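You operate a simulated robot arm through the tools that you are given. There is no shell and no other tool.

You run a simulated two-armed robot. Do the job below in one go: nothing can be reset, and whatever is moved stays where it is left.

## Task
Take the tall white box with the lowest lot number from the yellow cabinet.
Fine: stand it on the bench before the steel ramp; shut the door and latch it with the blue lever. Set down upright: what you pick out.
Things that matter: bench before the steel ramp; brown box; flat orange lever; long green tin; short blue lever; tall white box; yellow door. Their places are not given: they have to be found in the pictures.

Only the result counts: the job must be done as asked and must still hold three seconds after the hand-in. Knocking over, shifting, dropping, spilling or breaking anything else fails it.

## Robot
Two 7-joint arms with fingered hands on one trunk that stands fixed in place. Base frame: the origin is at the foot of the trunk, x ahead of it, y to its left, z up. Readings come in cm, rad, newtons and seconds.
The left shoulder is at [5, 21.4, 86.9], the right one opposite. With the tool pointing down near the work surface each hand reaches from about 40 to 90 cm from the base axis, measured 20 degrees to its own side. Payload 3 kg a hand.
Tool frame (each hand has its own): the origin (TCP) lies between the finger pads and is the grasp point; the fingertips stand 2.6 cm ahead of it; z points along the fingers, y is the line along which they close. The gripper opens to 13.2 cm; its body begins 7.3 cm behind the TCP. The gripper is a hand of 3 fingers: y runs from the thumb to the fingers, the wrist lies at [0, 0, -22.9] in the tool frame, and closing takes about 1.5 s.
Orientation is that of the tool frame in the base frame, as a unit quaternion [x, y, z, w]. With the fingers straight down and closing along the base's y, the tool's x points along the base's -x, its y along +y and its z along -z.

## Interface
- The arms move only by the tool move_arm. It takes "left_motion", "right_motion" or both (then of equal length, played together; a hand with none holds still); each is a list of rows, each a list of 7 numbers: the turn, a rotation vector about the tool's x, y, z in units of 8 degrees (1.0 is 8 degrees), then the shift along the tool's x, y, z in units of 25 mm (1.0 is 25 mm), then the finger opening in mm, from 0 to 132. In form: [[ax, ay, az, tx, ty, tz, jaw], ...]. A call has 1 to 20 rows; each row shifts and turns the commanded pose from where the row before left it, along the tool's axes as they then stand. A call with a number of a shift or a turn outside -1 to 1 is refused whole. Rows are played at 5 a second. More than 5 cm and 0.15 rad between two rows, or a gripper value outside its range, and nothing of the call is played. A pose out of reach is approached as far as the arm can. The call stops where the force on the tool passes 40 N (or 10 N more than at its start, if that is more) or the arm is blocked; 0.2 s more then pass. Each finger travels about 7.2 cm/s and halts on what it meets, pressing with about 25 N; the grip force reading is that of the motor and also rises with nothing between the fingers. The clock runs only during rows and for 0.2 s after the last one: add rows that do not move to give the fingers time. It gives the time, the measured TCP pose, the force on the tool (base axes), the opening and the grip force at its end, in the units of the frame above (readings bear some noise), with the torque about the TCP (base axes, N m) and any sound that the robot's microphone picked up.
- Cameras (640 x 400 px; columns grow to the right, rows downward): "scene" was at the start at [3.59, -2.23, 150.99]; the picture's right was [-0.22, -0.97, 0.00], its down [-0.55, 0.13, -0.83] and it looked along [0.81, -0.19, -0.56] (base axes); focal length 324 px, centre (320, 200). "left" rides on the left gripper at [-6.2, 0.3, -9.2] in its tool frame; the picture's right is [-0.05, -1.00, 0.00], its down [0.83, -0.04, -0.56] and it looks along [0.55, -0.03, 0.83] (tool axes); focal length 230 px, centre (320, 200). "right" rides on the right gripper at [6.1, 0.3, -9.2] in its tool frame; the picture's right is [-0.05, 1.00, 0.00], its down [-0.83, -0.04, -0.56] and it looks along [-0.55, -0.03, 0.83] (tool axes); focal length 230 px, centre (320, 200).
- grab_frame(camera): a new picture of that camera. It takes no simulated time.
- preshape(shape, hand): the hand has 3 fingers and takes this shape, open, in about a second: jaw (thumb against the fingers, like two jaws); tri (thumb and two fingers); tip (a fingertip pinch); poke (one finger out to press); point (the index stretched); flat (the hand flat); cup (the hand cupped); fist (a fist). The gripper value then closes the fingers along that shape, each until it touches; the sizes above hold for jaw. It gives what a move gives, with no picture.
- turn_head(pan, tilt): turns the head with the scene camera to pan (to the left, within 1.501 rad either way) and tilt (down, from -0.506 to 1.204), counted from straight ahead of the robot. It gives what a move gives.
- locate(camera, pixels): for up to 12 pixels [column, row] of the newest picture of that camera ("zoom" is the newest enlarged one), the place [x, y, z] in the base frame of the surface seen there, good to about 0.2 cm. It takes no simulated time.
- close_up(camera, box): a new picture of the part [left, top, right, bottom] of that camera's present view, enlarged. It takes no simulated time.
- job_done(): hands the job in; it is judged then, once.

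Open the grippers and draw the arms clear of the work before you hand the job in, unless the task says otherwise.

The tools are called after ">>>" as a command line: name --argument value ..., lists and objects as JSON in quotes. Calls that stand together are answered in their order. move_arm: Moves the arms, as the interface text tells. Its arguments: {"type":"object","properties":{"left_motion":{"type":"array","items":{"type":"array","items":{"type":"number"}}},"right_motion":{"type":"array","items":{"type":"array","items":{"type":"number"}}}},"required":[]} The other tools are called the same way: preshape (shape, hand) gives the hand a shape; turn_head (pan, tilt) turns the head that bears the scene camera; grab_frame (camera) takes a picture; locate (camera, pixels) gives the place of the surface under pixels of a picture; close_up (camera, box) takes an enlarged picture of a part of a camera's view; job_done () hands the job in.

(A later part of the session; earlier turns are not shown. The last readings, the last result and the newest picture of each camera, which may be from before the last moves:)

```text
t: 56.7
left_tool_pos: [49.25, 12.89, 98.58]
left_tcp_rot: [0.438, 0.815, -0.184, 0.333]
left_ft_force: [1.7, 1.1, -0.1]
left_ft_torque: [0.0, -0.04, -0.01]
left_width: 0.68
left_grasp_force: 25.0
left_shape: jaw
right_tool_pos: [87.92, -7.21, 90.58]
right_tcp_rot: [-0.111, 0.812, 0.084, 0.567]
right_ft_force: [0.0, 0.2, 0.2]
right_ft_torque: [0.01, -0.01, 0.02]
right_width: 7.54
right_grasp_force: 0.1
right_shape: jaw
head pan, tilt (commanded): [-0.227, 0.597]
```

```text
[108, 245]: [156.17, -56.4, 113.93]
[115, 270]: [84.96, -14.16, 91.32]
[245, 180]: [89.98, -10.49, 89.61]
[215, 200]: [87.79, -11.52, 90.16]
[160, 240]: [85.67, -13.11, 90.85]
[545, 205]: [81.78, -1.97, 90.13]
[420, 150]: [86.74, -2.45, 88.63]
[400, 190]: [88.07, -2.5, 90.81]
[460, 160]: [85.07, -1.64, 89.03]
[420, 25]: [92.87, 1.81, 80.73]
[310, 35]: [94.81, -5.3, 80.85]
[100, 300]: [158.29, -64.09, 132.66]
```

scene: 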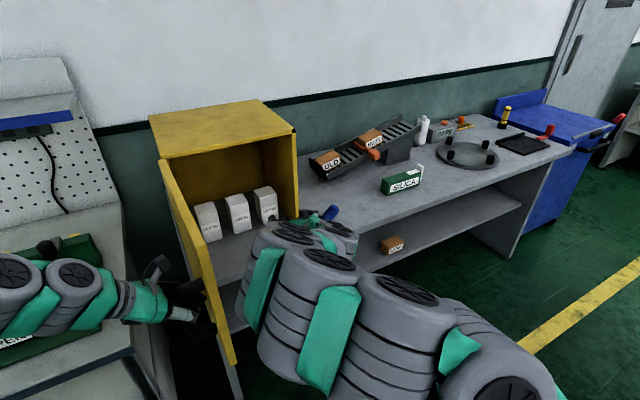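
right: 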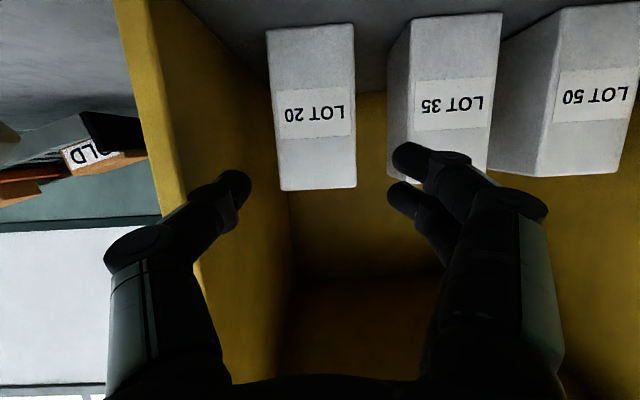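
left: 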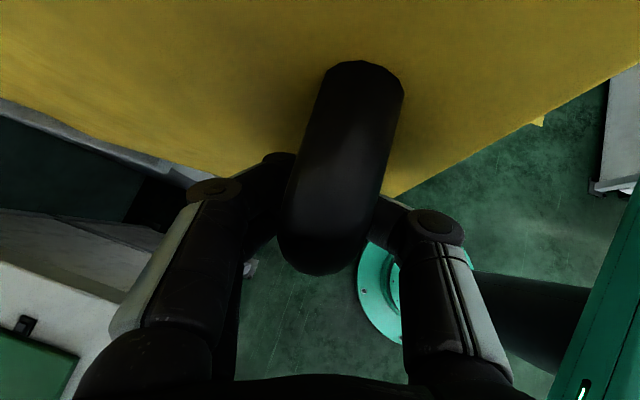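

The wall is at d≈37.75 and the thumb knuckle at about 37.5, so I shift 0.35 cm left first, then go in the remaining 9.6 cm along the fingers.

>>> move_arm --right_motion '[[0, 0, 0, 0.01, 0.14, 0.1, 75], [0, 0, 0, 0.01, 0, 0.5, 75], [0, 0, 0, 0.01, 0, 0.65, 75], [0, 0, 0, 0.01, 0, 0.65, 75], [0, 0, 0, 0.01, 0, 0.65, 75], [0, 0, 0, 0, 0, 0.65, 75], [0, 0, 0, 0, 0, 0.64, 75]]'

>>> grab_frame --camera "right"

>>> close_up --camera "scene" --box '[185, 165, 315, 255]'

```text
t: 58.3
left_tool_pos: [49.17, 12.89, 98.49]
left_tcp_rot: [0.438, 0.815, -0.185, 0.333]
left_ft_force: [1.4, 0.3, -0.4]
left_ft_torque: [0.01, -0.04, -0.04]
left_width: 0.72
left_grasp_force: 24.9
left_shape: jaw
right_tool_pos: [96.56, -4.22, 87.25]
right_tcp_rot: [-0.11, 0.811, 0.084, 0.568]
right_ft_force: [-0.8, 0.1, -0.5]
right_ft_torque: [-0.01, -0.01, 0.0]
right_width: 7.5
right_grasp_force: 0.1
right_shape: jaw
head pan, tilt (commanded): [-0.227, 0.597]
```

```text
taken
```

right: 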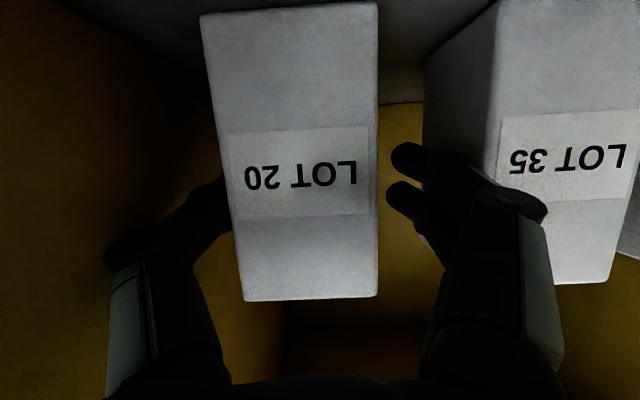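

```text
4.44 times, centred on (250, 210) of scene
```

zoom: 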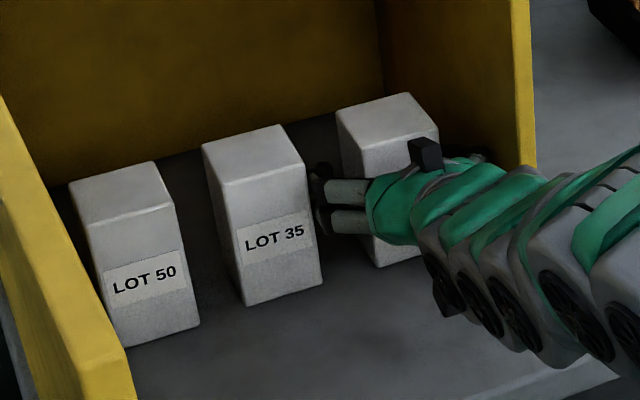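

The fingers straddle LOT 20 without touching anything (force ≈0). I close the hand on it.

>>> move_arm --right_motion '[[0, 0, 0, 0, 0, 0, 65], [0, 0, 0, 0, 0, 0, 55], [0, 0, 0, 0, 0, 0, 45], [0, 0, 0, 0, 0, 0, 35], [0, 0, 0, 0, 0, 0, 30], [0, 0, 0, 0, 0, 0, 30]]'

>>> grab_frame --camera "right"

>>> close_up --camera "scene" --box '[185, 165, 315, 255]'

```text
t: 59.7
left_tool_pos: [49.19, 12.99, 98.55]
left_tcp_rot: [0.438, 0.814, -0.186, 0.334]
left_ft_force: [1.5, 0.4, -0.6]
left_ft_torque: [0.01, -0.05, -0.02]
left_width: 0.72
left_grasp_force: 24.7
left_shape: jaw
right_tool_pos: [96.53, -4.29, 87.27]
right_tcp_rot: [-0.11, 0.811, 0.084, 0.569]
right_ft_force: [0.6, 1.4, 0.2]
right_ft_torque: [0.02, -0.01, -0.02]
right_width: 5.59
right_grasp_force: 24.9
right_shape: jaw
head pan, tilt (commanded): [-0.227, 0.597]
```

```text
taken
```

right: 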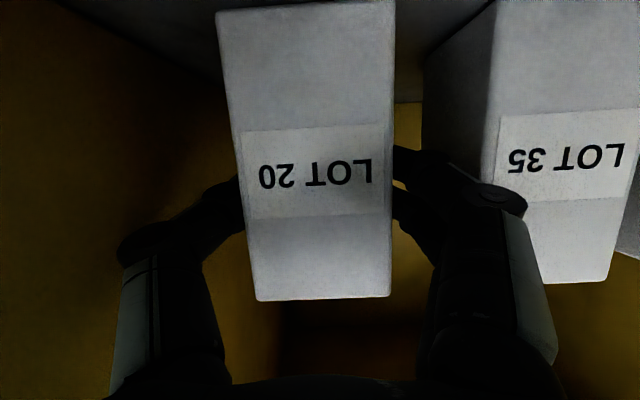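

```text
4.44 times, centred on (250, 210) of scene
```

zoom: 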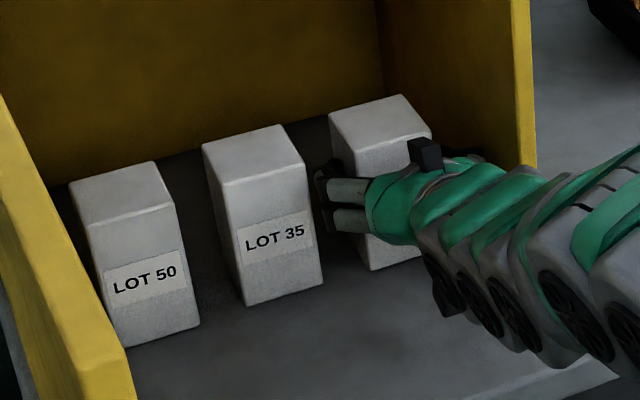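

The box is gripped at 5.59 cm (24.9 N); LOT 35 has not moved. I lift it 1.5 cm straight up.

>>> move_arm --right_motion '[[0, 0, 0, -0.19, 0, -0.068, 30], [0, 0, 0, -0.19, 0, -0.068, 30], [0, 0, 0, -0.19, 0, -0.068, 30], [0, 0, 0, 0, 0, 0, 30]]'

>>> grab_frame --camera "right"

>>> close_up --camera "scene" --box '[185, 165, 315, 255]'

```text
t: 60.7
left_tool_pos: [49.36, 12.96, 98.49]
left_tcp_rot: [0.437, 0.814, -0.185, 0.333]
left_ft_force: [0.6, 0.3, 0.2]
left_ft_torque: [-0.01, -0.03, -0.01]
left_width: 0.71
left_grasp_force: 25.1
left_shape: jaw
right_tool_pos: [96.4, -4.3, 88.87]
right_tcp_rot: [-0.11, 0.811, 0.083, 0.568]
right_ft_force: [-0.5, 0.0, -3.0]
right_ft_torque: [0.0, 0.04, 0.0]
right_width: 5.56
right_grasp_force: 24.9
right_shape: jaw
head pan, tilt (commanded): [-0.227, 0.597]
```

```text
taken
```

right: 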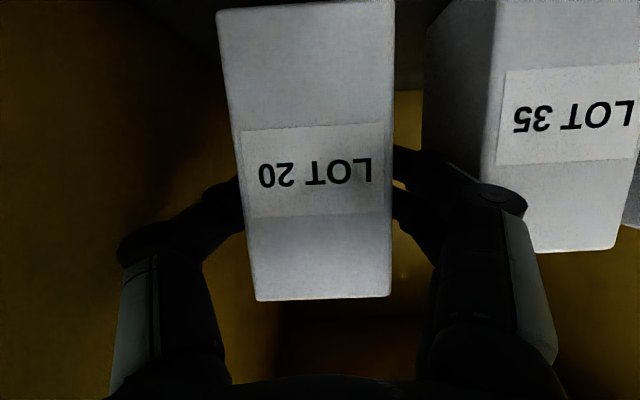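

```text
4.44 times, centred on (250, 210) of scene
```

zoom: 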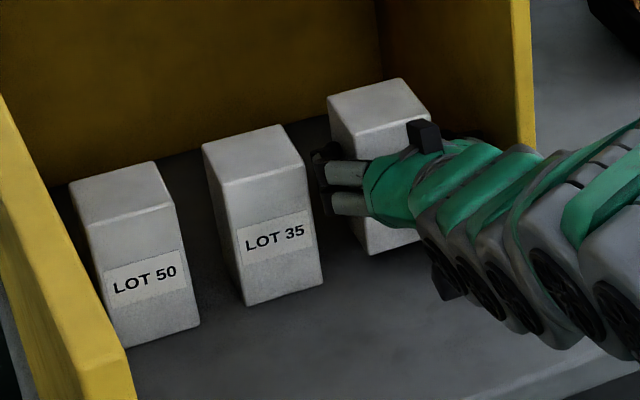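

The box hangs free (about 3 N). I draw it straight out of the cabinet by 17 cm and then raise it 12 cm so it clears the lever.

>>> move_arm --right_motion '[[0, 0, 0, 0.145, 0, -0.4, 30], [0, 0, 0, 0.289, 0, -0.8, 30], [0, 0, 0, 0.289, 0, -0.8, 30], [0, 0, 0, 0.289, 0, -0.8, 30], [0, 0, 0, 0.289, 0, -0.8, 30], [0, 0, 0, 0.289, 0, -0.8, 30], [0, 0, 0, 0.289, 0, -0.8, 30], [0, 0, 0, 0.289, 0, -0.8, 30], [0, 0, 0, 0.145, 0, -0.4, 30], [0, 0, 0, -0.6, 0, -0.217, 30], [0, 0, 0, -0.752, 0, -0.272, 30], [0, 0, 0, -0.752, 0, -0.272, 30], [0, 0, 0, -0.752, 0, -0.272, 30], [0, 0, 0, -0.752, 0, -0.272, 30], [0, 0, 0, -0.752, 0, -0.272, 30], [0, 0, 0, 0, 0, 0, 30]]'

>>> grab_frame --camera "scene"

>>> grab_frame --camera "right"

```text
t: 64.1
left_tool_pos: [49.27, 12.83, 98.62]
left_tcp_rot: [0.439, 0.814, -0.186, 0.332]
left_ft_force: [1.6, -0.1, 0.0]
left_ft_torque: [-0.08, -0.04, -0.08]
left_width: 0.72
left_grasp_force: 25.5
left_shape: jaw
right_tool_pos: [80.13, -9.06, 100.45]
right_tcp_rot: [-0.11, 0.812, 0.083, 0.568]
right_ft_force: [-0.3, -0.5, -2.3]
right_ft_torque: [0.0, 0.07, -0.03]
right_width: 5.54
right_grasp_force: 25.0
right_shape: jaw
head pan, tilt (commanded): [-0.227, 0.597]
```

```text
taken
```

scene: 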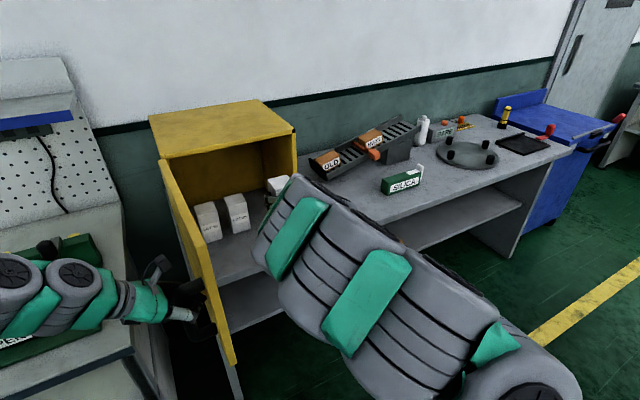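

```text
taken
```

right: 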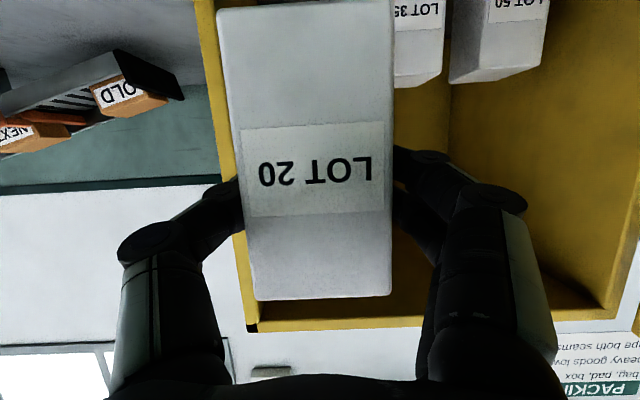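

LOT 20 is out and held at z≈100. The bench before the ramp is in clear view, so I take a close-up and locate the ramp's foot, the tin and free bench points.

>>> close_up --camera "scene" --box '[290, 110, 450, 215]'

>>> locate --camera "zoom" --pixels '[[100, 270], [160, 280], [250, 240], [330, 230], [380, 300], [385, 325], [530, 265], [430, 150], [490, 190], [200, 290], [260, 300], [340, 170]]'

```text
3.81 times, centred on (370, 162) of scene
```

zoom: 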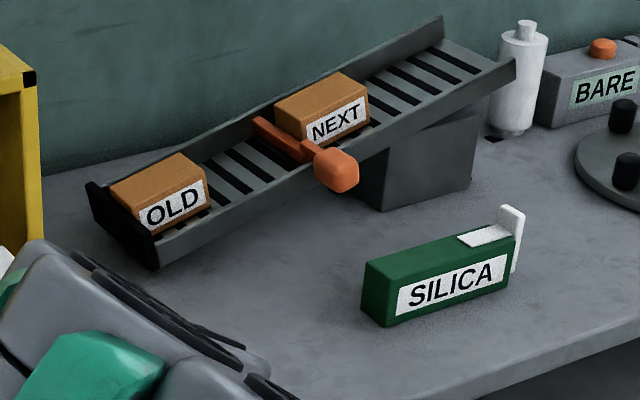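

```text
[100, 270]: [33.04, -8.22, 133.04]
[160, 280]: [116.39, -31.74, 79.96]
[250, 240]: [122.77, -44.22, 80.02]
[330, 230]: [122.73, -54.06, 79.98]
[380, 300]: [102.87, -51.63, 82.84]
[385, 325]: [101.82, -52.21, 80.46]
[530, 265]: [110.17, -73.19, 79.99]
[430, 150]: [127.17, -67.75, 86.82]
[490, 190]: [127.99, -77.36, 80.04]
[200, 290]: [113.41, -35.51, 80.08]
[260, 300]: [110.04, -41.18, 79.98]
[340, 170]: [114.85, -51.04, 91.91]
```

The tin's near corner is at (101.8,-52.2) and the ramp's side at about 102 cm along the bench normal; I choose box centre about (103.6,-42), midway between ramp and bench edge and clear of the tin. I turn the hand to heading 0 and move right at z 100, past the cabinet corner.

>>> move_arm --right_motion '[[0.314, 0, 0.114, 0, 0, -0.2, 30], [0.314, 0, 0.114, 0, 0, -0.2, 30], [0.314, 0, 0.114, 0, 0, -0.2, 30], [0.314, 0, 0.114, 0, -0.4, 0, 30], [0.314, 0, 0.114, 0, -0.6, 0, 30], [0.314, 0, 0.114, 0, -0.8, 0, 30], [0, 0, 0, 0, -0.889, 0, 30], [0, 0, 0, 0, -0.889, 0, 30], [0, 0, 0, 0, -0.889, 0, 30], [0, 0, 0, 0, -0.889, 0, 30], [0, 0, 0, 0, -0.889, 0, 30], [0, 0, 0, 0, -0.889, 0, 30], [0, 0, 0, 0, -0.889, 0, 30], [0, 0, 0, 0, 0, 0, 30]]'

>>> grab_frame --camera "scene"

>>> grab_frame --camera "right"

```text
t: 67.1
left_tool_pos: [49.25, 12.99, 98.48]
left_tcp_rot: [0.437, 0.814, -0.185, 0.333]
left_ft_force: [1.9, 0.0, -0.2]
left_ft_torque: [0.01, 0.02, -0.03]
left_width: 0.69
left_grasp_force: 25.0
left_shape: jaw
right_tool_pos: [79.05, -29.52, 100.92]
right_tcp_rot: [0.003, 0.82, 0.004, 0.573]
right_ft_force: [0.4, -0.2, -3.5]
right_ft_torque: [0.0, 0.04, 0.03]
right_width: 5.56
right_grasp_force: 25.0
right_shape: jaw
head pan, tilt (commanded): [-0.227, 0.597]
```

```text
taken
```

scene: 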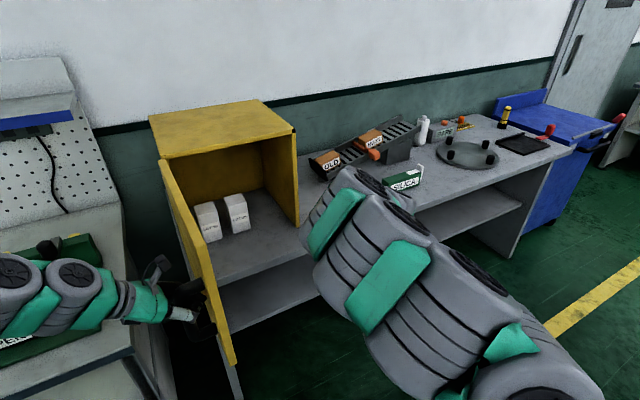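

```text
taken
```

right: 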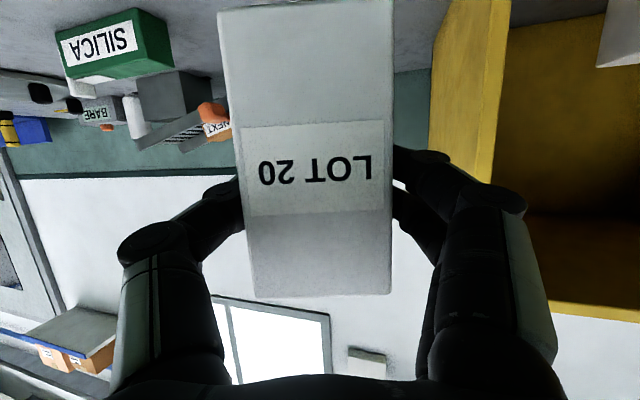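

Clear of the cabinet at (79,-29.5,101), heading 0. I now carry the box forward and right above the chosen spot.

>>> move_arm --right_motion '[[0, 0, 0, -0.326, -0.5, 0.886, 30], [0, 0, 0, -0.326, -0.5, 0.886, 30], [0, 0, 0, -0.326, -0.5, 0.886, 30], [0, 0, 0, -0.326, -0.5, 0.886, 30], [0, 0, 0, -0.326, -0.5, 0.886, 30], [0, 0, 0, -0.326, -0.5, 0.886, 30], [0, 0, 0, -0.326, -0.5, 0.886, 30], [0, 0, 0, -0.326, -0.5, 0.886, 30], [0, 0, 0, -0.326, -0.5, 0.886, 30], [0, 0, 0, -0.326, -0.5, 0.886, 30], [0, 0, 0, 0, 0, 0, 30]]'

>>> grab_frame --camera "scene"

>>> grab_frame --camera "right"

```text
t: 69.5
left_tool_pos: [49.28, 12.98, 98.45]
left_tcp_rot: [0.437, 0.815, -0.185, 0.333]
left_ft_force: [0.8, -0.2, -0.6]
left_ft_torque: [-0.05, -0.04, -0.02]
left_width: 0.72
left_grasp_force: 24.7
left_shape: jaw
right_tool_pos: [102.49, -41.89, 100.75]
right_tcp_rot: [0.004, 0.82, 0.004, 0.573]
right_ft_force: [0.1, 0.6, -3.2]
right_ft_torque: [-0.03, 0.04, -0.01]
right_width: 5.5
right_grasp_force: 25.1
right_shape: jaw
head pan, tilt (commanded): [-0.227, 0.597]
```

```text
taken
```

scene: 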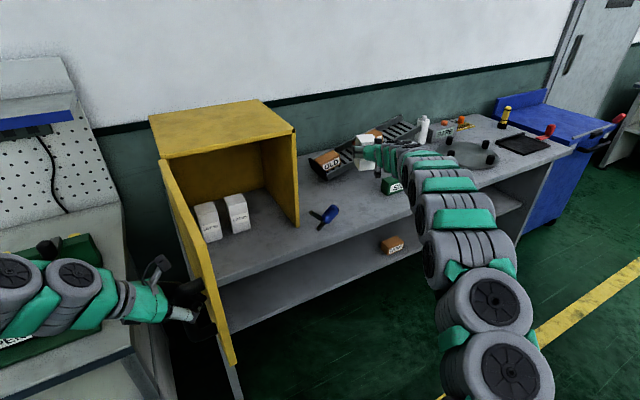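

```text
taken
```

right: 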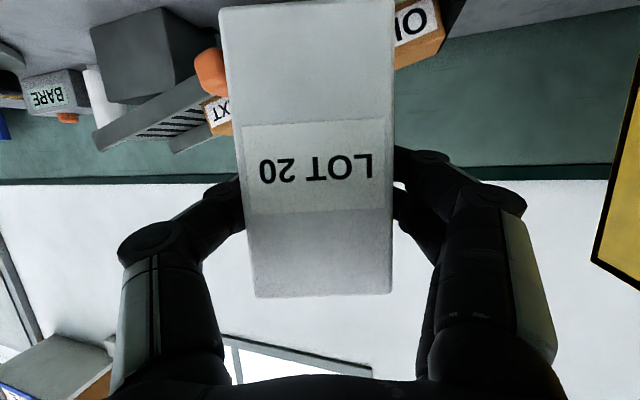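

The spot is reached in the air and the tin is 4 cm clear of the thumb side. I lower the box 12.3 cm, stopping about 1 cm above the bench.

>>> move_arm --right_motion '[[0, 0, 0, 0.577, 0, 0.212, 30], [0, 0, 0, 0.577, 0, 0.212, 30], [0, 0, 0, 0.577, 0, 0.212, 30], [0, 0, 0, 0.577, 0, 0.212, 30], [0, 0, 0, 0.577, 0, 0.212, 30], [0, 0, 0, 0.577, 0, 0.212, 30], [0, 0, 0, 0.577, 0, 0.212, 30], [0, 0, 0, 0.577, 0, 0.212, 30], [0, 0, 0, 0, 0, 0, 30]]'

>>> close_up --camera "scene" --box '[310, 120, 450, 225]'

>>> grab_frame --camera "right"

```text
t: 71.5
left_tool_pos: [49.3, 12.84, 98.47]
left_tcp_rot: [0.438, 0.814, -0.185, 0.333]
left_ft_force: [0.7, 0.1, -0.4]
left_ft_torque: [-0.05, 0.0, -0.03]
left_width: 0.71
left_grasp_force: 25.2
left_shape: jaw
right_tool_pos: [102.75, -41.86, 88.33]
right_tcp_rot: [0.004, 0.82, 0.004, 0.573]
right_ft_force: [-0.1, -0.2, -3.8]
right_ft_torque: [0.0, 0.07, 0.0]
right_width: 5.54
right_grasp_force: 24.7
right_shape: jaw
head pan, tilt (commanded): [-0.227, 0.597]
```

```text
3.81 times, centred on (380, 172) of scene
```

zoom: 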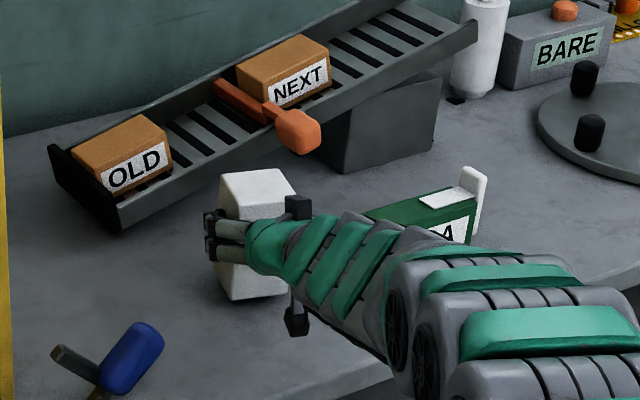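

```text
taken
```

right: 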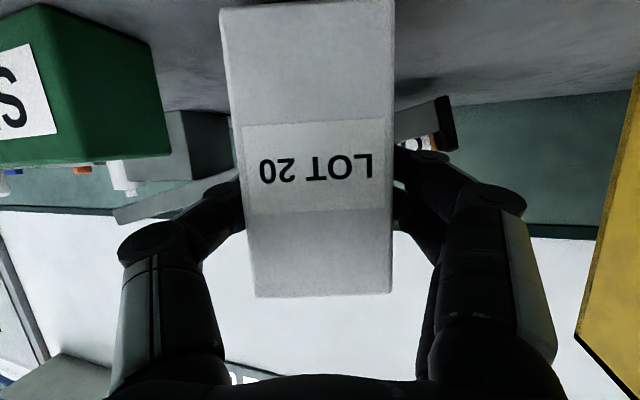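

About 1 cm remains. I lower in small steps until the bench takes the weight.

>>> move_arm --right_motion '[[0, 0, 0, 0.094, 0, 0.0345, 30], [0, 0, 0, 0.094, 0, 0.0345, 30], [0, 0, 0, 0.094, 0, 0.0345, 30], [0, 0, 0, 0.094, 0, 0.0345, 30], [0, 0, 0, 0, 0, 0, 30]]'

```text
t: 72.7
left_tool_pos: [49.15, 12.92, 98.48]
left_tcp_rot: [0.438, 0.814, -0.185, 0.333]
left_ft_force: [1.8, 0.8, 0.3]
left_ft_torque: [-0.03, -0.04, -0.01]
left_width: 0.72
left_grasp_force: 24.7
left_shape: jaw
right_tool_pos: [102.78, -41.89, 87.38]
right_tcp_rot: [0.004, 0.82, 0.004, 0.573]
right_ft_force: [-0.5, 0.5, -2.8]
right_ft_torque: [-0.01, 0.04, -0.02]
right_width: 5.55
right_grasp_force: 25.0
right_shape: jaw
head pan, tilt (commanded): [-0.227, 0.597]
```

The force is still -2.8 N, so the box is just short of the bench. I lower in 1 mm steps.

>>> move_arm --right_motion '[[0, 0, 0, 0.0375, 0, 0.0138, 30], [0, 0, 0, 0.0375, 0, 0.0138, 30], [0, 0, 0, 0, 0, 0, 30]]'

>>> close_up --camera "scene" --box '[340, 150, 400, 215]'

```text
t: 73.5
left_tool_pos: [49.25, 12.97, 98.59]
left_tcp_rot: [0.437, 0.814, -0.185, 0.333]
left_ft_force: [1.4, 0.3, 0.3]
left_ft_torque: [-0.02, -0.02, 0.03]
left_width: 0.69
left_grasp_force: 24.9
left_shape: jaw
right_tool_pos: [102.7, -41.8, 87.29]
right_tcp_rot: [0.004, 0.819, 0.004, 0.573]
right_ft_force: [1.2, -0.7, 0.4]
right_ft_torque: [0.0, 0.02, 0.0]
right_width: 5.53
right_grasp_force: 25.3
right_shape: jaw
head pan, tilt (commanded): [-0.227, 0.597]
```

```text
6.15 times, centred on (370, 182) of scene
```

zoom: 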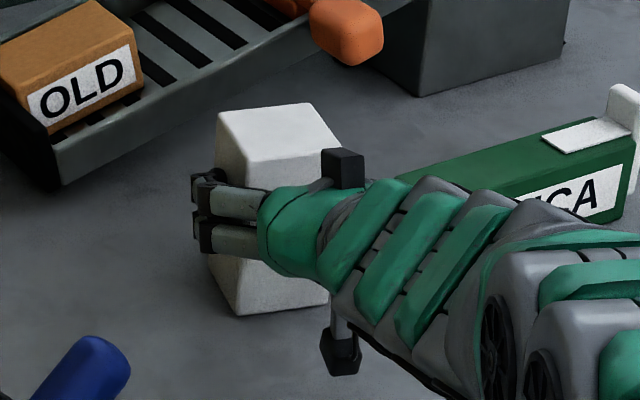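

The bench now carries the weight (force +0.4 N). I open the fingers gently to 80 mm and check that the box stands.

>>> move_arm --right_motion '[[0, 0, 0, 0, 0, 0, 56], [0, 0, 0, 0, 0, 0, 60], [0, 0, 0, 0, 0, 0, 66], [0, 0, 0, 0, 0, 0, 74], [0, 0, 0, 0, 0, 0, 80], [0, 0, 0, 0, 0, 0, 80]]'

>>> grab_frame --camera "right"

>>> close_up --camera "scene" --box '[310, 120, 450, 225]'

```text
t: 74.9
left_tool_pos: [49.21, 12.93, 98.46]
left_tcp_rot: [0.438, 0.814, -0.185, 0.333]
left_ft_force: [1.1, -0.2, -0.1]
left_ft_torque: [0.01, -0.03, -0.01]
left_width: 0.69
left_grasp_force: 24.8
left_shape: jaw
right_tool_pos: [102.72, -41.93, 87.24]
right_tcp_rot: [0.005, 0.819, 0.003, 0.573]
right_ft_force: [0.4, 0.3, 0.4]
right_ft_torque: [-0.01, 0.02, 0.02]
right_width: 7.96
right_grasp_force: 0.1
right_shape: jaw
head pan, tilt (commanded): [-0.227, 0.597]
```

```text
taken
```

right: 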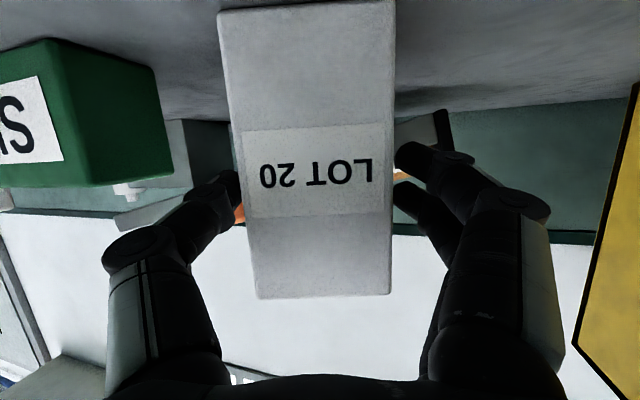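

```text
3.81 times, centred on (380, 172) of scene
```

zoom: 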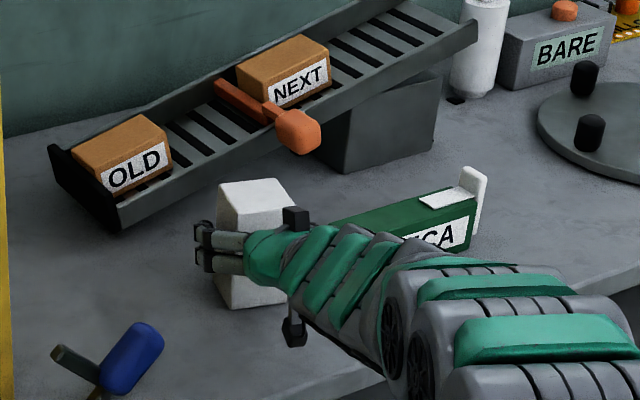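

The box stands by itself. I draw the right hand straight back 18 cm, slowly at first.

>>> move_arm --right_motion '[[0, 0, 0, 0.069, 0, -0.188, 80], [0, 0, 0, 0.138, 0, -0.375, 80], [0, 0, 0, 0.207, 0, -0.563, 80], [0, 0, 0, 0.276, 0, -0.751, 80], [0, 0, 0, 0.276, 0, -0.751, 80], [0, 0, 0, 0.276, 0, -0.751, 80], [0, 0, 0, 0.276, 0, -0.751, 80], [0, 0, 0, 0.276, 0, -0.751, 80], [0, 0, 0, 0.276, 0, -0.751, 80], [0, 0, 0, 0.276, 0, -0.751, 80]]'

>>> grab_frame --camera "right"

>>> grab_frame --camera "scene"

```text
t: 77.1
left_tool_pos: [49.25, 12.91, 98.38]
left_tcp_rot: [0.438, 0.815, -0.185, 0.333]
left_ft_force: [1.0, 0.5, -1.8]
left_ft_torque: [-0.03, -0.02, 0.01]
left_width: 0.7
left_grasp_force: 24.3
left_shape: jaw
right_tool_pos: [85.64, -41.75, 87.3]
right_tcp_rot: [0.003, 0.82, 0.004, 0.573]
right_ft_force: [0.1, 0.5, 0.5]
right_ft_torque: [-0.01, 0.01, 0.0]
right_width: 7.95
right_grasp_force: 0.1
right_shape: jaw
head pan, tilt (commanded): [-0.227, 0.597]
```

```text
taken
```

right: 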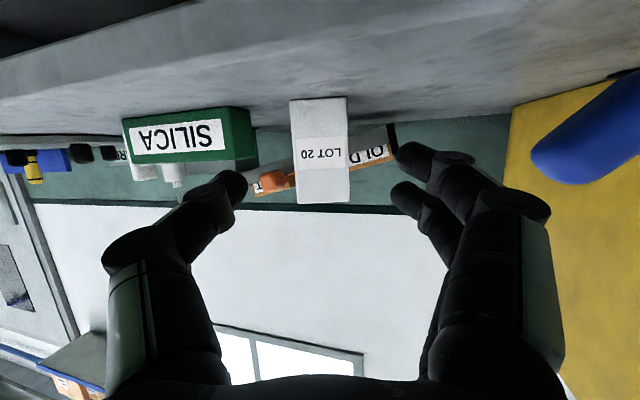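

```text
taken
```

scene: 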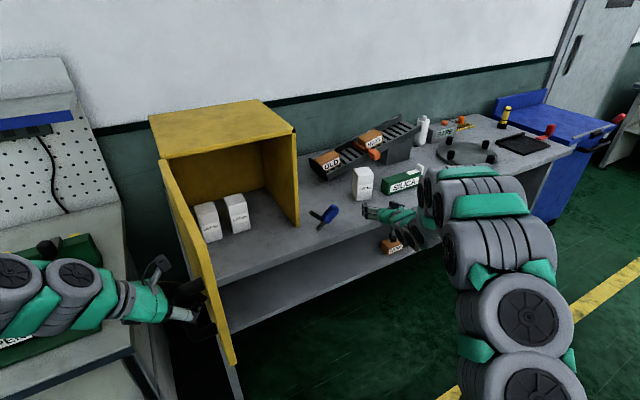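

LOT 20 stands upright at [363,183] before the ramp. I check its position and the neighbours in a close-up.

>>> close_up --camera "scene" --box '[310, 120, 450, 225]'

>>> locate --camera "zoom" --pixels '[[218, 195], [288, 188], [275, 175], [225, 290], [295, 280], [258, 240], [285, 230], [290, 245], [475, 215], [120, 215], [470, 30], [310, 235]]'

```text
3.81 times, centred on (380, 172) of scene
```

zoom: 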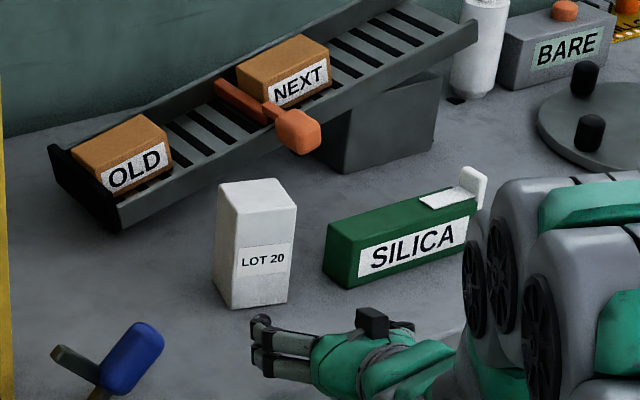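

```text
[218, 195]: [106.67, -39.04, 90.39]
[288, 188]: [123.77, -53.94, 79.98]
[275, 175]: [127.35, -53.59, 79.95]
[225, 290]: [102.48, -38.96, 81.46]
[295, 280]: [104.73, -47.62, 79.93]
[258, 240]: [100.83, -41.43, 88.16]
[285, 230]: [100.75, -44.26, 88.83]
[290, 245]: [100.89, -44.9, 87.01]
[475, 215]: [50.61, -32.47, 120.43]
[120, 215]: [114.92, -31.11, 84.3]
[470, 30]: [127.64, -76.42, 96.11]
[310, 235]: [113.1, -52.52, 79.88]
```

LOT 20 stands at about (103.6,-42), upright and clear of the tin and ramp. Now I guide the door shut with the left hand, retracing its arc from 85° to about 35°.

>>> move_arm --left_motion '[[-0.174, 0, -0.179, -0.3596, -0.1946, 0.3496, 0], [-0.174, 0, -0.179, -0.3596, -0.1946, 0.3496, 0], [-0.174, 0, -0.179, -0.362, -0.186, 0.352, 0], [-0.174, 0, -0.179, -0.362, -0.186, 0.352, 0], [-0.174, 0, -0.179, -0.364, -0.177, 0.354, 0], [-0.174, 0, -0.179, -0.364, -0.177, 0.354, 0], [-0.174, 0, -0.179, -0.3665, -0.168, 0.356, 0], [-0.174, 0, -0.179, -0.3665, -0.168, 0.356, 0], [-0.174, 0, -0.179, -0.3685, -0.159, 0.358, 0], [-0.174, 0, -0.179, -0.3685, -0.159, 0.358, 0], [-0.174, 0, -0.179, -0.3704, -0.15, 0.36, 0], [-0.174, 0, -0.179, -0.3704, -0.15, 0.36, 0], [-0.174, 0, -0.179, -0.372, -0.141, 0.362, 0], [-0.174, 0, -0.179, -0.372, -0.141, 0.362, 0], [-0.174, 0, -0.179, -0.374, -0.132, 0.3635, 0], [-0.174, 0, -0.179, -0.374, -0.132, 0.3635, 0], [-0.174, 0, -0.179, -0.3756, -0.123, 0.365, 0], [-0.174, 0, -0.179, -0.3756, -0.123, 0.365, 0], [-0.174, 0, -0.179, -0.377, -0.1137, 0.3666, 0], [-0.174, 0, -0.179, -0.377, -0.1137, 0.3666, 0]]'

>>> grab_frame --camera "scene"

>>> grab_frame --camera "left"

```text
t: 81.3
left_tool_pos: [64.4, -8.22, 98.66]
left_tcp_rot: [0.132, 0.916, -0.062, 0.373]
left_ft_force: [2.2, 3.5, 0.5]
left_ft_torque: [0.03, -0.12, -0.06]
left_width: 0.71
left_grasp_force: 24.8
left_shape: jaw
right_tool_pos: [85.63, -41.83, 87.35]
right_tcp_rot: [0.004, 0.82, 0.003, 0.572]
right_ft_force: [0.9, -0.3, 0.1]
right_ft_torque: [0.01, -0.01, 0.0]
right_width: 7.97
right_grasp_force: 0.0
right_shape: jaw
head pan, tilt (commanded): [-0.227, 0.597]
```

```text
taken
```

scene: 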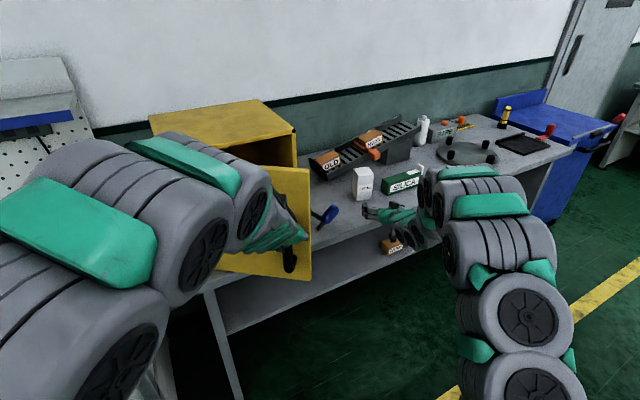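

```text
taken
```

left: 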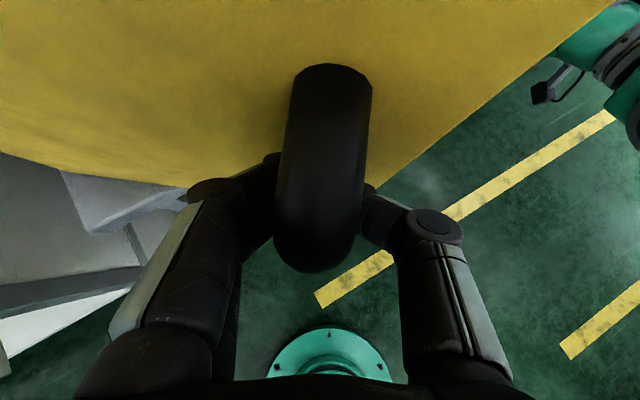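

The door is at about 35° under control. I continue the arc down to closed.

>>> move_arm --left_motion '[[-0.174, 0, -0.179, -0.378, -0.1045, 0.368, 0], [-0.174, 0, -0.179, -0.378, -0.1045, 0.368, 0], [-0.174, 0, -0.179, -0.3797, -0.095, 0.369, 0], [-0.174, 0, -0.179, -0.3797, -0.095, 0.369, 0], [0, 0, 0, -0.3826, -0.0674, 0.372, 0], [0, 0, 0, -0.3826, -0.0674, 0.372, 0], [0, 0, 0, -0.3855, -0.0206, 0.3747, 0], [0, 0, 0, -0.3855, -0.0206, 0.3747, 0], [0, 0, 0, -0.385, 0.026, 0.3745, 0], [0, 0, 0, -0.385, 0.026, 0.3745, 0], [0, 0, 0, -0.382, 0.073, 0.3715, 0], [0, 0, 0, -0.382, 0.073, 0.3715, 0], [0, 0, 0, -0.376, 0.119, 0.3655, 0], [0, 0, 0, -0.3, 0.095, 0.292, 0], [0, 0, 0, 0, 0, 0, 0]]'

>>> grab_frame --camera "scene"

>>> grab_frame --camera "left"

```text
t: 84.5
left_tool_pos: [82.37, -11.81, 98.73]
left_tcp_rot: [0.069, 0.924, -0.036, 0.374]
left_ft_force: [0.7, -6.6, -0.2]
left_ft_torque: [0.03, 0.04, 0.08]
left_width: 0.71
left_grasp_force: 25.0
left_shape: jaw
right_tool_pos: [85.75, -41.87, 87.28]
right_tcp_rot: [0.004, 0.82, 0.004, 0.573]
right_ft_force: [0.0, 0.5, 0.3]
right_ft_torque: [-0.02, 0.01, 0.02]
right_width: 7.97
right_grasp_force: 0.1
right_shape: jaw
head pan, tilt (commanded): [-0.227, 0.597]
```

```text
taken
```

scene: 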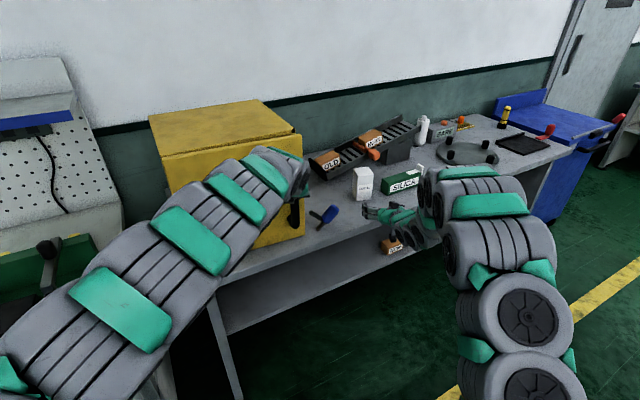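

```text
taken
```

left: 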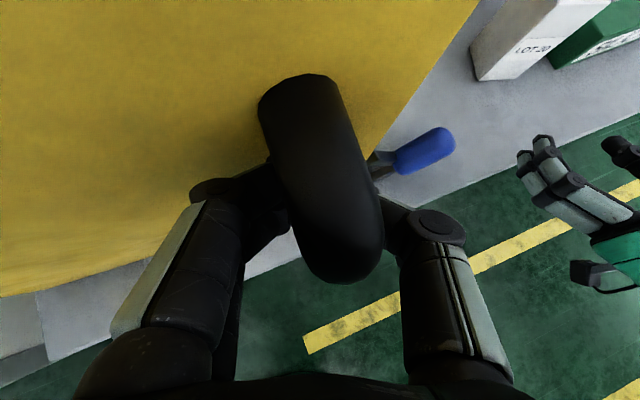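

The door is nearly shut (a thin dark line remains along the top). I open the left hand, draw it back along its fingers, and let the door close itself the rest of the way.

>>> move_arm --left_motion '[[0, 0, 0, 0, 0, 0, 40], [0, 0, 0, 0, 0, 0, 80], [0, 0, 0, 0, 0, 0, 80], [0, 0, 0, 0, 0, 0, 80], [0, 0, 0, 0, 0, -0.6, 80], [0, 0, 0, 0, 0, -0.8, 80], [0, 0, 0, 0, 0, -0.8, 80], [0, 0, 0, 0, 0, -0.8, 80], [0, 0, 0, 0, 0, -0.8, 80], [0, 0, 0, -0.4, 0.4, -0.6, 80], [0, 0, 0, -0.4, 0.6, -0.6, 80], [0, 0, 0, -0.4, 0.8, -0.4, 80], [0, 0, 0, -0.4, 0.8, -0.4, 80]]'

>>> grab_frame --camera "scene"

>>> grab_frame --camera "left"

```text
t: 87.3
left_tool_pos: [76.38, -4.18, 111.8]
left_tcp_rot: [0.07, 0.924, -0.036, 0.375]
left_ft_force: [0.0, -0.6, -0.3]
left_ft_torque: [-0.01, 0.04, -0.04]
left_width: 7.94
left_grasp_force: 0.0
left_shape: jaw
right_tool_pos: [85.78, -41.86, 87.38]
right_tcp_rot: [0.004, 0.82, 0.003, 0.573]
right_ft_force: [-0.5, 0.0, 0.4]
right_ft_torque: [0.01, 0.0, 0.02]
right_width: 7.94
right_grasp_force: 0.0
right_shape: jaw
head pan, tilt (commanded): [-0.227, 0.597]
```

```text
taken
```

scene: 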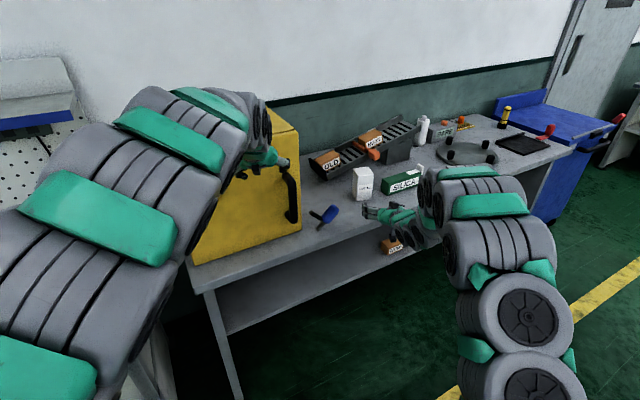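

```text
taken
```

left: 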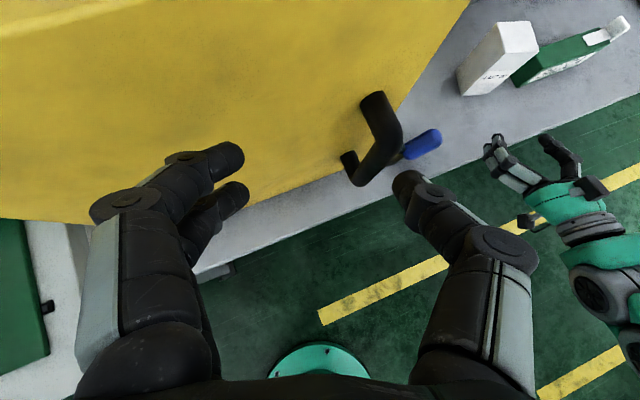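

The door looks shut. I move the left arm well away (back, left and up) and then inspect the door seam and lever.

>>> move_arm --left_motion '[[0, 0, 0, 0.29, 0.84, -0.84, 80], [0, 0, 0, 0.29, 0.84, -0.84, 80], [0, 0, 0, 0.29, 0.84, -0.84, 80], [0, 0, 0, 0.29, 0.84, -0.84, 80], [0, 0, 0, 0.29, 0.84, -0.84, 80], [0, 0, 0, 0.29, 0.84, -0.84, 80], [0, 0, 0, 0.29, 0.84, -0.84, 80], [0, 0, 0, 0.29, 0.84, -0.84, 80], [0, 0, 0, 0.29, 0.84, -0.84, 80], [0, 0, 0, 0.29, 0.84, -0.84, 80]]'

>>> grab_frame --camera "scene"

>>> close_up --camera "scene" --box '[250, 110, 410, 260]'

```text
t: 89.5
left_tool_pos: [59.91, 19.85, 121.56]
left_tcp_rot: [0.069, 0.924, -0.036, 0.374]
left_ft_force: [-1.0, 1.2, 0.3]
left_ft_torque: [0.0, 0.03, 0.01]
left_width: 7.93
left_grasp_force: 0.0
left_shape: jaw
right_tool_pos: [85.62, -41.84, 87.39]
right_tcp_rot: [0.004, 0.82, 0.003, 0.573]
right_ft_force: [-0.5, -0.5, 0.5]
right_ft_torque: [0.01, 0.01, -0.01]
right_width: 7.96
right_grasp_force: 0.0
right_shape: jaw
head pan, tilt (commanded): [-0.227, 0.597]
```

```text
taken
```

scene: 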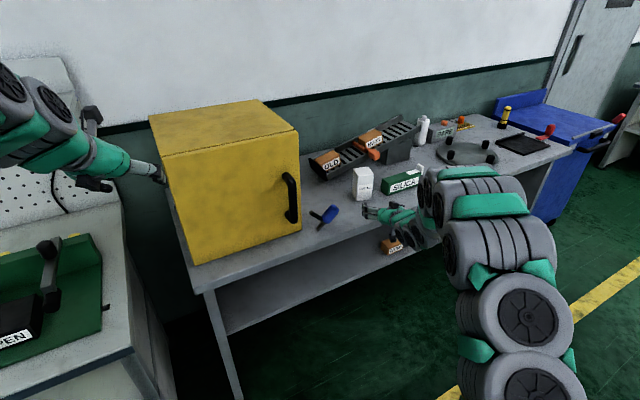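

```text
2.67 times, centred on (330, 185) of scene
```

zoom: 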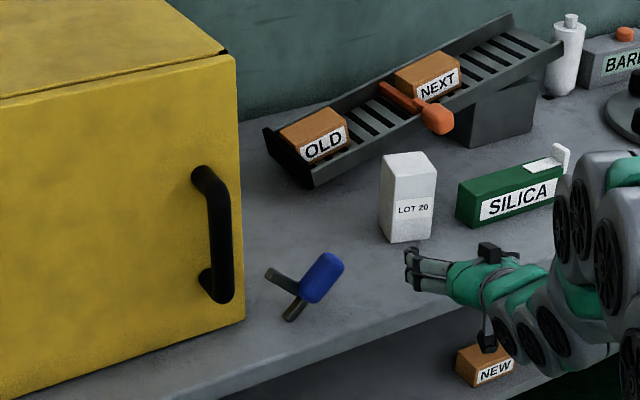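

The door appears shut as at the start. I verify the door plane at the same pixels as before and locate the lever.

>>> locate --camera "scene" --pixels '[[265, 180], [280, 210], [250, 195], [240, 220], [280, 150], [298, 140]]'

>>> locate --camera "zoom" --pixels '[[335, 262], [320, 275], [305, 292], [300, 300], [290, 315], [268, 273], [285, 283], [340, 270], [315, 300]]'

```text
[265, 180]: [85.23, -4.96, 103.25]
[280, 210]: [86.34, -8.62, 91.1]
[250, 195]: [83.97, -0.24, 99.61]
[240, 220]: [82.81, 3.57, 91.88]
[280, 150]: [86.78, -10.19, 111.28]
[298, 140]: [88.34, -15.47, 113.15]
```

```text
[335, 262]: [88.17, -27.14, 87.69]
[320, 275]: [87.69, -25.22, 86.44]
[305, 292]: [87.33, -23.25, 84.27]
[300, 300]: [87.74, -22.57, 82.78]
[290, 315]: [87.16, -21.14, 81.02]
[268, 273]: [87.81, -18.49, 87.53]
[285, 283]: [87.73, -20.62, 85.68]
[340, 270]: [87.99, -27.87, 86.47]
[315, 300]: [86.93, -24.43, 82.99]
```

The door plane matches the closed position exactly. Now the lever: its knob end is at about (88,-27.7,87). I close the right hand and bring it just to the right of the knob.

>>> move_arm --right_motion '[[0, 0, 0, 0.038, 0, 0.418, 50], [0, 0, 0, 0.038, 0, 0.418, 20], [0, 0, 0, 0, 0.55, 0, 0], [0, 0, 0, 0, 0.55, 0, 0], [0, 0, 0, 0, 0.55, 0, 0], [0, 0, 0, 0, 0.3, 0, 0], [0, 0, 0, 0, 0, 0, 0]]'

>>> grab_frame --camera "right"

>>> close_up --camera "scene" --box '[250, 140, 410, 260]'

```text
t: 91.1
left_tool_pos: [60.06, 19.78, 121.62]
left_tcp_rot: [0.068, 0.924, -0.036, 0.375]
left_ft_force: [0.3, -0.2, 0.5]
left_ft_torque: [0.03, 0.0, -0.02]
left_width: 7.95
left_grasp_force: 0.1
left_shape: jaw
right_tool_pos: [87.61, -36.85, 86.23]
right_tcp_rot: [0.004, 0.82, 0.004, 0.573]
right_ft_force: [0.2, 0.2, 0.5]
right_ft_torque: [-0.03, -0.03, 0.02]
right_width: 0.0
right_grasp_force: 24.9
right_shape: jaw
head pan, tilt (commanded): [-0.227, 0.597]
```

```text
taken
```

right: 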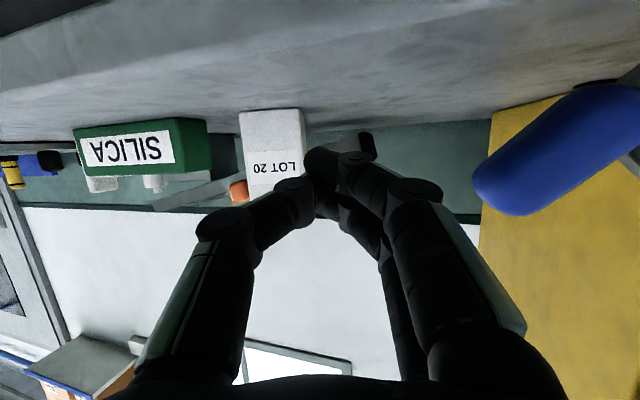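

```text
3.33 times, centred on (330, 200) of scene
```

zoom: 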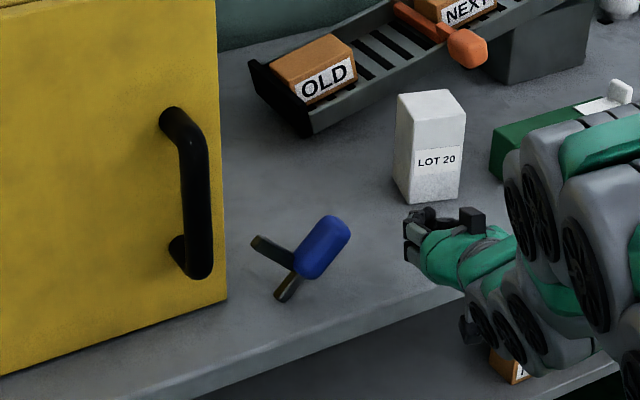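

The closed hand is right of the knob at [330,240] in the zoom. I go 3.5 cm further forward so the knuckles (widest part) meet the knob, then push left 6 cm.

>>> move_arm --right_motion '[[0, 0, 0, -0.24, 0, 0.657, 0], [0, 0, 0, -0.24, 0, 0.657, 0], [0, 0, 0, 0, 0.4, 0, 0], [0, 0, 0, 0, 0.4, 0, 0], [0, 0, 0, 0, 0.4, 0, 0], [0, 0, 0, 0, 0.4, 0, 0], [0, 0, 0, 0, 0.4, 0, 0], [0, 0, 0, 0, 0.4, 0, 0]]'

>>> grab_frame --camera "right"

>>> close_up --camera "scene" --box '[250, 140, 410, 260]'

```text
t: 92.9
left_tool_pos: [59.99, 19.85, 121.62]
left_tcp_rot: [0.069, 0.925, -0.036, 0.373]
left_ft_force: [-0.6, -0.7, 0.4]
left_ft_torque: [0.05, 0.02, 0.02]
left_width: 7.93
left_grasp_force: 0.0
left_shape: jaw
right_tool_pos: [91.09, -31.89, 86.64]
right_tcp_rot: [0.01, 0.819, 0.002, 0.574]
right_ft_force: [-0.9, -4.3, -1.5]
right_ft_torque: [-0.01, -0.04, 0.18]
right_width: 0.0
right_grasp_force: 25.2
right_shape: jaw
head pan, tilt (commanded): [-0.227, 0.597]
stopped in row 8 (right hand): the force on the tool passed its limit at 48 N (the readings are from after the stop); the commanded pose is now the measured one
```

```text
taken
```

right: 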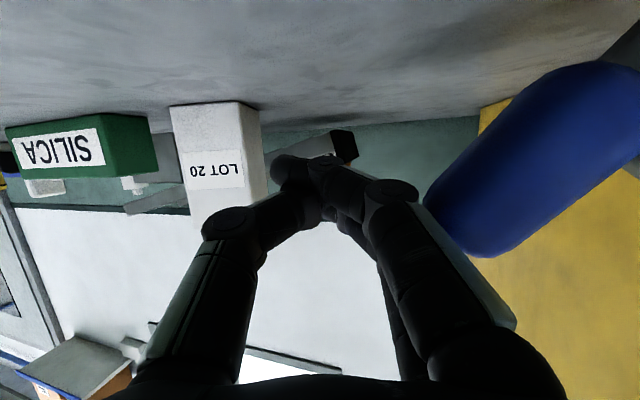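

```text
3.33 times, centred on (330, 200) of scene
```

zoom: 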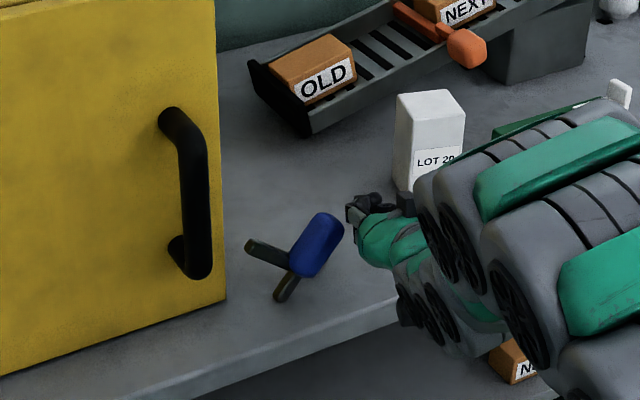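

The knob was touched and moved slightly, but the fast push tripped the force limit (48 N). I push again slowly along the knob's arc, left and a little up.

>>> move_arm --right_motion '[[0, 0, 0, -0.0834, 0.1016, -0.0306, 0], [0, 0, 0, -0.0834, 0.1016, -0.0306, 0], [0, 0, 0, -0.0834, 0.1016, -0.0306, 0], [0, 0, 0, -0.0834, 0.1016, -0.0306, 0], [0, 0, 0, -0.0834, 0.1016, -0.0306, 0], [0, 0, 0, -0.0646, 0.115, -0.0237, 0], [0, 0, 0, -0.0646, 0.115, -0.0237, 0], [0, 0, 0, -0.0646, 0.115, -0.0237, 0], [0, 0, 0, -0.0646, 0.115, -0.0237, 0], [0, 0, 0, -0.0646, 0.115, -0.0237, 0], [0, 0, 0, -0.0458, 0.1256, -0.0168, 0], [0, 0, 0, -0.0458, 0.1256, -0.0168, 0], [0, 0, 0, -0.0458, 0.1256, -0.0168, 0], [0, 0, 0, -0.0458, 0.1256, -0.0168, 0], [0, 0, 0, -0.0458, 0.1256, -0.0168, 0]]'

>>> grab_frame --camera "right"

>>> close_up --camera "scene" --box '[250, 140, 410, 260]'

```text
t: 96.1
left_tool_pos: [59.98, 19.99, 121.57]
left_tcp_rot: [0.069, 0.924, -0.036, 0.375]
left_ft_force: [-1.0, -0.3, 0.3]
left_ft_torque: [-0.02, 0.01, -0.06]
left_width: 7.96
left_grasp_force: 0.2
left_shape: jaw
right_tool_pos: [91.0, -27.47, 89.27]
right_tcp_rot: [0.009, 0.819, 0.002, 0.574]
right_ft_force: [-1.5, -3.2, -0.3]
right_ft_torque: [-0.03, -0.03, 0.2]
right_width: 0.02
right_grasp_force: 24.9
right_shape: jaw
head pan, tilt (commanded): [-0.227, 0.597]
```

```text
taken
```

right: 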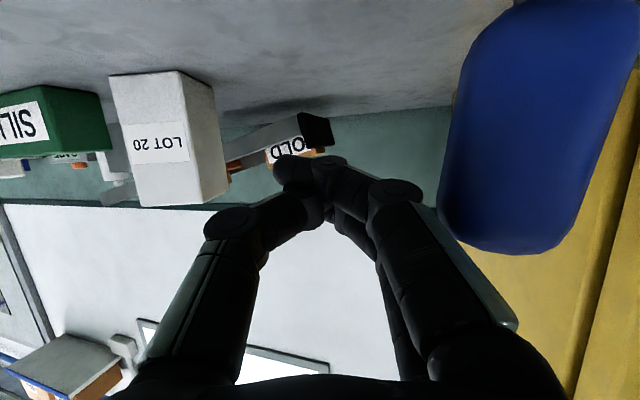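

```text
3.33 times, centred on (330, 200) of scene
```

zoom: 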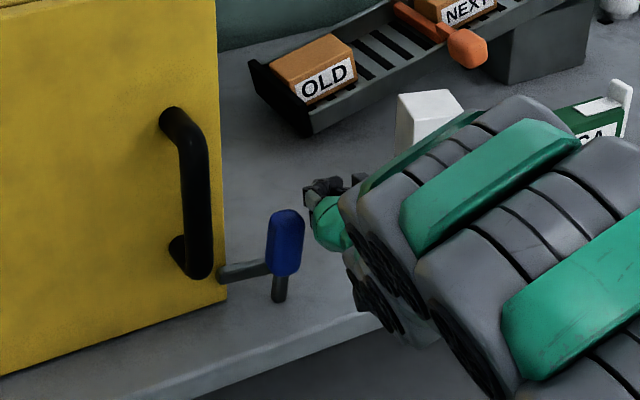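

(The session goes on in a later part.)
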